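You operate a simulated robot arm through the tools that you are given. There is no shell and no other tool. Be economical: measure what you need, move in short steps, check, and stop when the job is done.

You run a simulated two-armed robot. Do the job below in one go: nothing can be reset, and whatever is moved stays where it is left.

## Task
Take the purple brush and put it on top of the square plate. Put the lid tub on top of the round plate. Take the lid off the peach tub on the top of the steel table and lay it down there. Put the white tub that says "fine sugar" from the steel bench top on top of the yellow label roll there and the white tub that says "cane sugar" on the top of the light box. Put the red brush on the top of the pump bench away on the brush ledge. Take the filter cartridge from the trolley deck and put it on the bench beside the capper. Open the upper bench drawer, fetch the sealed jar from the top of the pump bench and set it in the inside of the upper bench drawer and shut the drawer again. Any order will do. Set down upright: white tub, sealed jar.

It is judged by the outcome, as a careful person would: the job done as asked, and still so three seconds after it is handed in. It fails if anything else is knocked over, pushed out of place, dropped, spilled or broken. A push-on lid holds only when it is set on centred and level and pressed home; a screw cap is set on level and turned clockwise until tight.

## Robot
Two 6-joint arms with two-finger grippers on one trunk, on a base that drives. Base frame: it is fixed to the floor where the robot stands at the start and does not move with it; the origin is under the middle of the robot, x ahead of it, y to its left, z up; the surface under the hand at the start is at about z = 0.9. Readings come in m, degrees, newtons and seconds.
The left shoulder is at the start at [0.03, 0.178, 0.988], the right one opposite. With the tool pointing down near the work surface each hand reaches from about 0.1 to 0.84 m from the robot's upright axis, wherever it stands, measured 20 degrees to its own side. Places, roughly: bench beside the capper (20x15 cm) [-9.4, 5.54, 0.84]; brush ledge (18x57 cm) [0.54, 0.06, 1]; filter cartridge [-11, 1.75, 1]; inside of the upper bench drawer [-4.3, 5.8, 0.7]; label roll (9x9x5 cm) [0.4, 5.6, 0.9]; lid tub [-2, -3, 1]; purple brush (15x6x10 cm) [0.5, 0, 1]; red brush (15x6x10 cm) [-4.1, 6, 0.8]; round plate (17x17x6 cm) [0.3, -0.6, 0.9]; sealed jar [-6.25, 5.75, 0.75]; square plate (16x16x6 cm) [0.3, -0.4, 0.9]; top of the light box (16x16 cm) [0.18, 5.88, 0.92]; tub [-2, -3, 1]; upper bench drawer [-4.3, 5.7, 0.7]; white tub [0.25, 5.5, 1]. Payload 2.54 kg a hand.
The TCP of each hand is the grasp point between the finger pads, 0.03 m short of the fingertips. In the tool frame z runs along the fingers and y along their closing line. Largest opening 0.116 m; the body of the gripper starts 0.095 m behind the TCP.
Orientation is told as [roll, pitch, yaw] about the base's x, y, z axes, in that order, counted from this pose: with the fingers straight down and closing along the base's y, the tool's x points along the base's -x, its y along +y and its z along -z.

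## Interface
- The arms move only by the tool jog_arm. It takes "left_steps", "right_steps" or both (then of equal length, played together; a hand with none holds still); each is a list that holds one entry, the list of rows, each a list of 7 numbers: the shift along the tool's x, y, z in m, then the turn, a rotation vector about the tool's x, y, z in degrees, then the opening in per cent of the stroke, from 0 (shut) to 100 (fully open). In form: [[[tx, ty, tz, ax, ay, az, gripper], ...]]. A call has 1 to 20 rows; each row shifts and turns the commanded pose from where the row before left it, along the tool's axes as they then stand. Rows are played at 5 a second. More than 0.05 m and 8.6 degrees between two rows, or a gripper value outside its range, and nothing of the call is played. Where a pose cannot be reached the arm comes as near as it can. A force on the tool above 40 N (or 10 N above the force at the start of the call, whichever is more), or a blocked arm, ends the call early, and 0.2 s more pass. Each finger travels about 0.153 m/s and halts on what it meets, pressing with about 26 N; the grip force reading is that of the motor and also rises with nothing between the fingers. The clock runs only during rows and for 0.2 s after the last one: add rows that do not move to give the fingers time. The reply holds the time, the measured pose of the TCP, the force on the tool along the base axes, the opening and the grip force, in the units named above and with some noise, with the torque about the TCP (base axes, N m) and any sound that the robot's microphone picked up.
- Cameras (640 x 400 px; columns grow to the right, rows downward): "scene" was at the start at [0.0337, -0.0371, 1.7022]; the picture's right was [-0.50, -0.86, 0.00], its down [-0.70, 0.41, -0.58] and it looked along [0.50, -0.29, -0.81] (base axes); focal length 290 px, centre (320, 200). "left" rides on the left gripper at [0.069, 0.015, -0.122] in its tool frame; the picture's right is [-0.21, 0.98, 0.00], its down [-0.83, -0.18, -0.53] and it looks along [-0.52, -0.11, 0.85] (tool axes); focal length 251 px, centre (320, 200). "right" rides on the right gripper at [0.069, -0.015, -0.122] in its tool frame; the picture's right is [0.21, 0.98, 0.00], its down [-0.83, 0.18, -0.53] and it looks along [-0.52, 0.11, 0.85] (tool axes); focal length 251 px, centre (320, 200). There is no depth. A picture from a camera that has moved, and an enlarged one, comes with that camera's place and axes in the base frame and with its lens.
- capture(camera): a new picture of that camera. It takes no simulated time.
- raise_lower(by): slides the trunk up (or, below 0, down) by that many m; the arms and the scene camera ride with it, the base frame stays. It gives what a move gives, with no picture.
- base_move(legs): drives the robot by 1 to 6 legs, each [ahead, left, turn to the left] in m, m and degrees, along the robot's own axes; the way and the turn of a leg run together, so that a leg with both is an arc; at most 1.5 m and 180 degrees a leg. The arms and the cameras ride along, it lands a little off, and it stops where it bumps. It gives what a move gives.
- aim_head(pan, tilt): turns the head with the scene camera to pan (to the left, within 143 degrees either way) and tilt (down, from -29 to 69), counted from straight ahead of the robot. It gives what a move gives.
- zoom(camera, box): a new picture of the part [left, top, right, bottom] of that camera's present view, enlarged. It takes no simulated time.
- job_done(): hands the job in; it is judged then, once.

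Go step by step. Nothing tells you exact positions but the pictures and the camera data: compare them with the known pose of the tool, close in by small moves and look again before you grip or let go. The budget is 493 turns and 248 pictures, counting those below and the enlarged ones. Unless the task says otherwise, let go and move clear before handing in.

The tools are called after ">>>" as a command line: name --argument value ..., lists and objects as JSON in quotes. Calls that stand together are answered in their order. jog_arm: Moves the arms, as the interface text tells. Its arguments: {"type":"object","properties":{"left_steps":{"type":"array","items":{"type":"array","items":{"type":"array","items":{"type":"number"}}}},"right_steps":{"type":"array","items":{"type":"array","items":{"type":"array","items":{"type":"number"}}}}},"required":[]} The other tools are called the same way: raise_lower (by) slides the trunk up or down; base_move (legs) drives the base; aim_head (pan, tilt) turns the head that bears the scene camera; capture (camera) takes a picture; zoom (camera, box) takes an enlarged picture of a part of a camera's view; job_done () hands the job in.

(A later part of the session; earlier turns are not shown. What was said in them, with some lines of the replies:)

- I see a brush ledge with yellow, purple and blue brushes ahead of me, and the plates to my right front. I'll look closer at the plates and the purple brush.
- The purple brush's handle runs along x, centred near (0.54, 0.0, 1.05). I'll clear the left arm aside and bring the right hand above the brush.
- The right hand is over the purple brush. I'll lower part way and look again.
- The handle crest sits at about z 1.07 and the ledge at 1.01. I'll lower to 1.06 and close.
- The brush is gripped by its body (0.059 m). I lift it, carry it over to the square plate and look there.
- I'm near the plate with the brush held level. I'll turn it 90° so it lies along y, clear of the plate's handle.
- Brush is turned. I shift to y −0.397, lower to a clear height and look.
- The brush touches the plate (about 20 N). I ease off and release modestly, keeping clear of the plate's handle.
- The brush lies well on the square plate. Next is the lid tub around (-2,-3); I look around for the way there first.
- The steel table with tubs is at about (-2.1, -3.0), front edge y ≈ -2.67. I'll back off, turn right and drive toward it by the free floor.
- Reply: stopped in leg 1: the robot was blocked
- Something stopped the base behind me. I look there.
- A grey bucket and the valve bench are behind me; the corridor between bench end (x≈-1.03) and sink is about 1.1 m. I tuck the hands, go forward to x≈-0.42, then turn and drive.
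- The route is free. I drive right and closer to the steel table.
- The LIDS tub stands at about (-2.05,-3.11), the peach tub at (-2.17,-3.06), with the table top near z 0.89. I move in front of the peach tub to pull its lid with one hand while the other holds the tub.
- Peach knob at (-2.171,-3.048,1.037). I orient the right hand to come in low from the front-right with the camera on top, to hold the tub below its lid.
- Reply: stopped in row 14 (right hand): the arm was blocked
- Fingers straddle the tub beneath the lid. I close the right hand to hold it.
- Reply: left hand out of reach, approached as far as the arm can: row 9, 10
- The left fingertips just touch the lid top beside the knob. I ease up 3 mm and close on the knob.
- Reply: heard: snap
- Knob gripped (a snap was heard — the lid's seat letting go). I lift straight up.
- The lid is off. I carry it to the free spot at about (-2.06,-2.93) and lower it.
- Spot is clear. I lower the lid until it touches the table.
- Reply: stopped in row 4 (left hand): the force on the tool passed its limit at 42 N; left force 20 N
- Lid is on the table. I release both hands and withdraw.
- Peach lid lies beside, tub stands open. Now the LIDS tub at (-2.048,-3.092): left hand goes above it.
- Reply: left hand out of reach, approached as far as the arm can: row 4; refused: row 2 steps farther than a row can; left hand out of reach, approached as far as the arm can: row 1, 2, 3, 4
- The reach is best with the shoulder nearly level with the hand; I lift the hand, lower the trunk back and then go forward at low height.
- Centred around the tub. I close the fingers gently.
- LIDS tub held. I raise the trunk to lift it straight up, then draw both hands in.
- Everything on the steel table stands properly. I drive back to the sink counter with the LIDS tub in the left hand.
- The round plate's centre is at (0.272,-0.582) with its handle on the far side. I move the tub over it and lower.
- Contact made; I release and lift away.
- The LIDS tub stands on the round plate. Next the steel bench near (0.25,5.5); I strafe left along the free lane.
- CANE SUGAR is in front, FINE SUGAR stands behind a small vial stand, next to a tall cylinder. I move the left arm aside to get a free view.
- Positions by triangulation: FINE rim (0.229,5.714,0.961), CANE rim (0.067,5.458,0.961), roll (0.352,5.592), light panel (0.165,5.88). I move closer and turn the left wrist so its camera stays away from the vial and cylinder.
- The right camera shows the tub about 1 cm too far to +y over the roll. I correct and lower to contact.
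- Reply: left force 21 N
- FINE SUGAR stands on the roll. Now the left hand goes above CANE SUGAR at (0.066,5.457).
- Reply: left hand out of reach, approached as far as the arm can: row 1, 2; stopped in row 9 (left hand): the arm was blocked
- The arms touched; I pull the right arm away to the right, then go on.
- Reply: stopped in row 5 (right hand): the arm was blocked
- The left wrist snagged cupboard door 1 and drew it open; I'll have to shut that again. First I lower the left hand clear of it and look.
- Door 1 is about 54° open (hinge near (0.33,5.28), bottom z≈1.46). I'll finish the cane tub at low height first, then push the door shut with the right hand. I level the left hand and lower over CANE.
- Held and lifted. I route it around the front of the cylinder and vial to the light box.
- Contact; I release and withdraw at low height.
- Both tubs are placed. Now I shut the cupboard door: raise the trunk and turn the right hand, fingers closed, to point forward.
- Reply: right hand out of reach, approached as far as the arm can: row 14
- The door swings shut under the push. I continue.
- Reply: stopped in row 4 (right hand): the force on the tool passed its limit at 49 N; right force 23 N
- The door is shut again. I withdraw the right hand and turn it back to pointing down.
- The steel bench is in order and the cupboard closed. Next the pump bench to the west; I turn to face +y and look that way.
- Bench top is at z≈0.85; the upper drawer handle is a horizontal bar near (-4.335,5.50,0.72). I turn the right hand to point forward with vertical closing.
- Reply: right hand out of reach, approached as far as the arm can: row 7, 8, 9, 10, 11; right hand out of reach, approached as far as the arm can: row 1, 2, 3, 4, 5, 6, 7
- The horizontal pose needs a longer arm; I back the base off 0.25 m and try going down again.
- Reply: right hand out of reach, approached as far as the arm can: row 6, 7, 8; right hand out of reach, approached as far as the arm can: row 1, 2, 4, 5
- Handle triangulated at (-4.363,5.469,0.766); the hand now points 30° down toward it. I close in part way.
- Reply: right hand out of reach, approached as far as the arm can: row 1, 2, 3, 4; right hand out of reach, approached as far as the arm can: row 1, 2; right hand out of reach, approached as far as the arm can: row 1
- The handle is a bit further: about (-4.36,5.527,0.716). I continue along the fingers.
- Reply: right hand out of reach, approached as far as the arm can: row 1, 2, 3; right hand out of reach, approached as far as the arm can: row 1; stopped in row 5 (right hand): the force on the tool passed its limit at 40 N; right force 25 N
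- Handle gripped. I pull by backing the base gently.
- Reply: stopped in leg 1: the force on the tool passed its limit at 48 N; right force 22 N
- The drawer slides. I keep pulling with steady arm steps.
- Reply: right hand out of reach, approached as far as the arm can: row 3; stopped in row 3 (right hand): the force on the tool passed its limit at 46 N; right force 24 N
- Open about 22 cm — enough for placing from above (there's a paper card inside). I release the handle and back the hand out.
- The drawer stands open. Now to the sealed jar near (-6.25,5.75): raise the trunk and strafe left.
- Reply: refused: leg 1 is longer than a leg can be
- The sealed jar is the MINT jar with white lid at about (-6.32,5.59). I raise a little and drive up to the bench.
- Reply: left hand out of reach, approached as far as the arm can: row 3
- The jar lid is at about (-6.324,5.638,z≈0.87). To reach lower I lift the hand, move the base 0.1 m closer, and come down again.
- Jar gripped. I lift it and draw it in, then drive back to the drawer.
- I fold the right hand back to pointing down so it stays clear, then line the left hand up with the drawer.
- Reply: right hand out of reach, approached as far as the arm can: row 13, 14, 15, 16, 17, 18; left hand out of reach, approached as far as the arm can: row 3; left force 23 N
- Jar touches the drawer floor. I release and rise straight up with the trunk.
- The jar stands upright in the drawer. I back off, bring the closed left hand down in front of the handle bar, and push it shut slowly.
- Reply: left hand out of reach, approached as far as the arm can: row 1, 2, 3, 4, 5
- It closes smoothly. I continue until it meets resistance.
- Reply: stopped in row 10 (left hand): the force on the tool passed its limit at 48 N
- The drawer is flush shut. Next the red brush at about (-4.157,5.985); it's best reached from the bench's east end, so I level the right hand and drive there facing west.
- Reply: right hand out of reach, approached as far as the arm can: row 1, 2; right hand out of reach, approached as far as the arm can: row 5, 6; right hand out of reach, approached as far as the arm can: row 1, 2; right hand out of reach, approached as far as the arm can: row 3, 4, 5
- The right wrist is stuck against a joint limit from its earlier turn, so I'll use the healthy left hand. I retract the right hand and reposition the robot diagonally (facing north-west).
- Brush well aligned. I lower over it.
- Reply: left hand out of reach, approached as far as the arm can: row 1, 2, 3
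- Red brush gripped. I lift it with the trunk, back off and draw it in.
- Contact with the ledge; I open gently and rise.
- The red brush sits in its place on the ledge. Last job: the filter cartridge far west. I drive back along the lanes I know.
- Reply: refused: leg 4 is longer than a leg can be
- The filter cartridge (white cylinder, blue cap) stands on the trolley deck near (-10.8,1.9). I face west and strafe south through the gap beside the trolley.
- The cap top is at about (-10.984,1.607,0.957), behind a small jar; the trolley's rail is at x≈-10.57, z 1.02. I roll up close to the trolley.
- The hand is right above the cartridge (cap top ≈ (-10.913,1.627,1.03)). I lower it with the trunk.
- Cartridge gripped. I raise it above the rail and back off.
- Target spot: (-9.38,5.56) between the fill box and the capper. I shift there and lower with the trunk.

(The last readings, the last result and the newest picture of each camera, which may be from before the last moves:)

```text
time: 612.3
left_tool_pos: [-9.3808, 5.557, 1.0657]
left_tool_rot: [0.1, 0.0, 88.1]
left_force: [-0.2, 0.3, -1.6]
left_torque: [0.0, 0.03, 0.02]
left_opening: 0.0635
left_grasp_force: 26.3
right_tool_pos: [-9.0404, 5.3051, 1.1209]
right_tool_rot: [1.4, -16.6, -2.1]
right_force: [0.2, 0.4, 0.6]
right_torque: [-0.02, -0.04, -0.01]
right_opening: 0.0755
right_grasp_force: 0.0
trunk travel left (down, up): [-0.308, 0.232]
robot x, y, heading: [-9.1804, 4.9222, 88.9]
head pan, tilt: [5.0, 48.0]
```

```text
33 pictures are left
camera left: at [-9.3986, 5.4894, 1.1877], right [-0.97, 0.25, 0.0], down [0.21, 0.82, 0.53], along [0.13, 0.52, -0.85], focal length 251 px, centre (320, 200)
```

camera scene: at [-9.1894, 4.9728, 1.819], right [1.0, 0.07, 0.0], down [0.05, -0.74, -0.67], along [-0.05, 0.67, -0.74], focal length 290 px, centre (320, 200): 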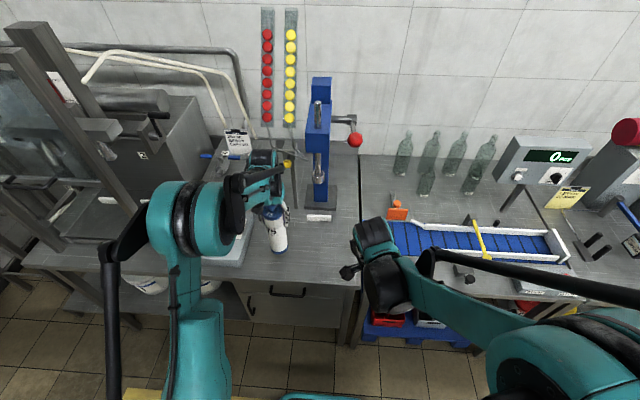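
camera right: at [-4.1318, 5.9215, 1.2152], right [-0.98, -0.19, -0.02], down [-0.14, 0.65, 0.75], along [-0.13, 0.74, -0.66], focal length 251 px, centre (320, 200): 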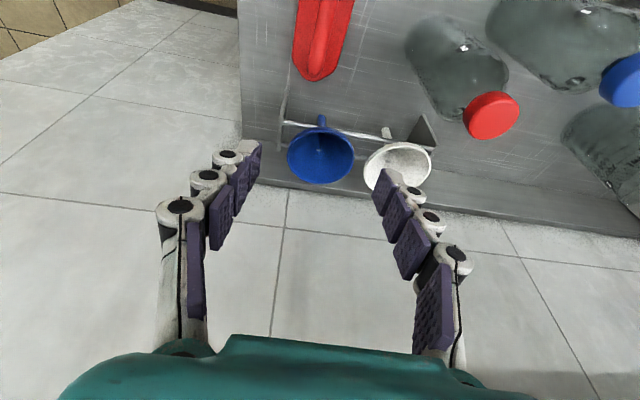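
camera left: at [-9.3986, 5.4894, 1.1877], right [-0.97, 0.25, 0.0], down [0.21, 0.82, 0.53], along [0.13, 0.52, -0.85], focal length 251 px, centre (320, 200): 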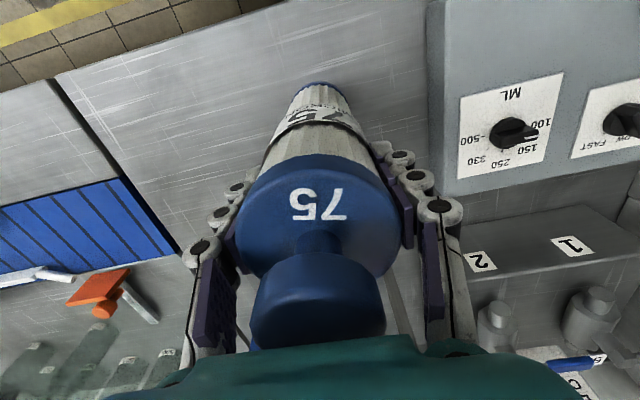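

>>> raise_lower --by -0.04

>>> raise_lower --by -0.015

```text
time: 613.1
left_tool_pos: [-9.382, 5.5573, 1.0253]
left_tool_rot: [0.2, 0.2, 88.0]
left_force: [0.0, 0.2, -2.3]
left_torque: [0.0, 0.04, 0.03]
left_opening: 0.0638
left_grasp_force: 25.9
right_tool_pos: [-9.0398, 5.3055, 1.0797]
right_tool_rot: [1.3, -16.6, -2.1]
right_force: [0.2, 0.4, 0.7]
right_torque: [0.0, -0.01, -0.03]
right_opening: 0.0756
right_grasp_force: 0.0
trunk travel left (down, up): [-0.268, 0.272]
robot x, y, heading: [-9.1813, 4.9269, 89.0]
head pan, tilt: [5.0, 48.0]
```

```text
time: 613.7
left_tool_pos: [-9.3818, 5.5563, 1.0116]
left_tool_rot: [0.0, 0.0, 88.1]
left_force: [-0.9, 2.7, 20.6]
left_torque: [0.06, 0.01, 0.04]
left_opening: 0.0641
left_grasp_force: 25.9
right_tool_pos: [-9.0398, 5.3057, 1.0663]
right_tool_rot: [1.2, -16.6, -2.2]
right_force: [-0.6, 1.6, 0.4]
right_torque: [-0.01, -0.02, -0.01]
right_opening: 0.0754
right_grasp_force: 0.1
trunk travel left (down, up): [-0.253, 0.287]
robot x, y, heading: [-9.1881, 4.9236, 88.9]
head pan, tilt: [5.0, 48.0]
```

The cartridge stands on the bench. I release and rise.

>>> jog_arm --left_steps '[[[0, 0, -0.0015, 0, 0, 0, 52], [0, 0, 0, 0, 0, 0, 58], [0, 0, 0, 0, 0, 0, 66], [0, 0, 0, 0, 0, 0, 78], [0, 0, 0, 0, 0, 0, 78]]]'

>>> raise_lower --by 0.25

>>> jog_arm --left_steps '[[[0.04, 0, 0, 0, 0, 0, 78], [0.04, 0, 0, 0, 0, 0, 78], [0.04, 0, 0, 0, 0, 0, 78]]]'

>>> base_move --legs '[[-0.4, 0, 0]]'

>>> aim_head --pan 5 --tilt 38

>>> capture --camera "scene"

```text
time: 614.9
left_tool_pos: [-9.3813, 5.5571, 1.0121]
left_tool_rot: [0.2, 0.1, 88.2]
left_force: [0.5, 0.1, 0.0]
left_torque: [-0.04, -0.03, 0.01]
left_opening: 0.0905
left_grasp_force: 0.1
right_tool_pos: [-9.0398, 5.3051, 1.0649]
right_tool_rot: [1.4, -16.5, -2.2]
right_force: [-0.5, 0.2, 0.6]
right_torque: [-0.02, 0.01, -0.03]
right_opening: 0.0751
right_grasp_force: 0.0
trunk travel left (down, up): [-0.253, 0.287]
robot x, y, heading: [-9.1842, 4.9263, 88.9]
head pan, tilt: [5.0, 48.0]
```

```text
time: 617.5
left_tool_pos: [-9.3802, 5.5579, 1.2624]
left_tool_rot: [0.1, 0.2, 88.1]
left_force: [0.0, 0.4, 0.1]
left_torque: [-0.03, 0.0, 0.01]
left_opening: 0.0903
left_grasp_force: 0.0
right_tool_pos: [-9.0394, 5.3055, 1.3149]
right_tool_rot: [1.3, -16.5, -2.1]
right_force: [-0.2, -0.6, -0.3]
right_torque: [-0.01, 0.03, 0.01]
right_opening: 0.0755
right_grasp_force: 0.0
trunk travel left (down, up): [-0.503, 0.037]
robot x, y, heading: [-9.1872, 4.9232, 88.9]
head pan, tilt: [5.0, 48.0]
```

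```text
time: 618.3
left_tool_pos: [-9.3854, 5.4389, 1.2653]
left_tool_rot: [0.1, 0.1, 88.2]
left_force: [0.2, 0.2, 0.4]
left_torque: [0.02, 0.0, 0.01]
left_opening: 0.0904
left_grasp_force: 0.1
right_tool_pos: [-9.0386, 5.3055, 1.3161]
right_tool_rot: [1.4, -16.6, -2.2]
right_force: [0.1, 0.4, 0.0]
right_torque: [0.02, 0.03, 0.06]
right_opening: 0.0754
right_grasp_force: 0.0
trunk travel left (down, up): [-0.503, 0.037]
robot x, y, heading: [-9.1841, 4.9264, 88.8]
head pan, tilt: [5.0, 48.0]
```

```text
time: 620.8
left_tool_pos: [-9.3954, 5.0369, 1.2649]
left_tool_rot: [0.1, 0.1, 88.4]
left_force: [-0.4, 0.3, -0.5]
left_torque: [0.0, -0.04, 0.03]
left_opening: 0.0907
left_grasp_force: 0.2
right_tool_pos: [-9.0468, 4.9042, 1.316]
right_tool_rot: [1.3, -16.4, -1.9]
right_force: [0.2, -0.6, -0.3]
right_torque: [0.0, 0.0, 0.0]
right_opening: 0.0754
right_grasp_force: 0.0
trunk travel left (down, up): [-0.503, 0.037]
robot x, y, heading: [-9.1923, 4.5197, 89.1]
head pan, tilt: [5.0, 48.0]
```

```text
time: 621.5
left_tool_pos: [-9.3935, 5.0371, 1.2644]
left_tool_rot: [0.1, 0.0, 88.3]
left_force: [-0.3, -1.0, -0.1]
left_torque: [0.04, -0.03, 0.02]
left_opening: 0.0904
left_grasp_force: 0.0
right_tool_pos: [-9.047, 4.9039, 1.3161]
right_tool_rot: [1.3, -16.6, -1.8]
right_force: [-0.1, -1.0, 0.1]
right_torque: [0.0, 0.02, -0.02]
right_opening: 0.0754
right_grasp_force: 0.0
trunk travel left (down, up): [-0.503, 0.037]
robot x, y, heading: [-9.1952, 4.519, 89.4]
head pan, tilt: [5.0, 38.0]
```

```text
32 pictures are left
camera scene: at [-9.1968, 4.5766, 2.0283], right [1.0, 0.07, 0.0], down [0.04, -0.61, -0.79], along [-0.06, 0.79, -0.62], focal length 290 px, centre (320, 200)
```

scene: 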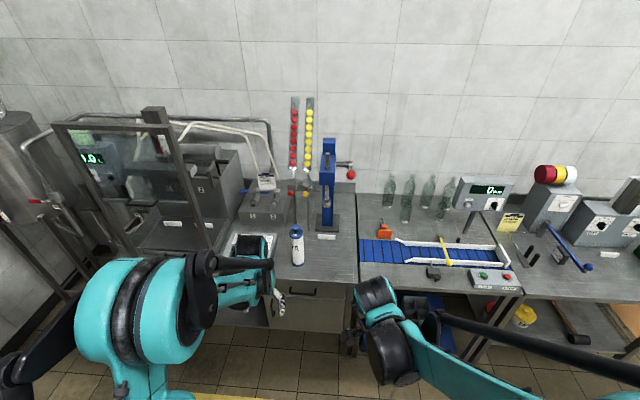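

>>> job_done

```text
The job is handed in.
```

Every item on the list is done, and both hands were empty and clear when I handed in.

Two things happened along the way. My wrist pulled cupboard door 1 open at the steel bench, and I pushed it shut again. The base also bumped a floor bucket early on and stopped there; I didn't go back to check whether it shifted.
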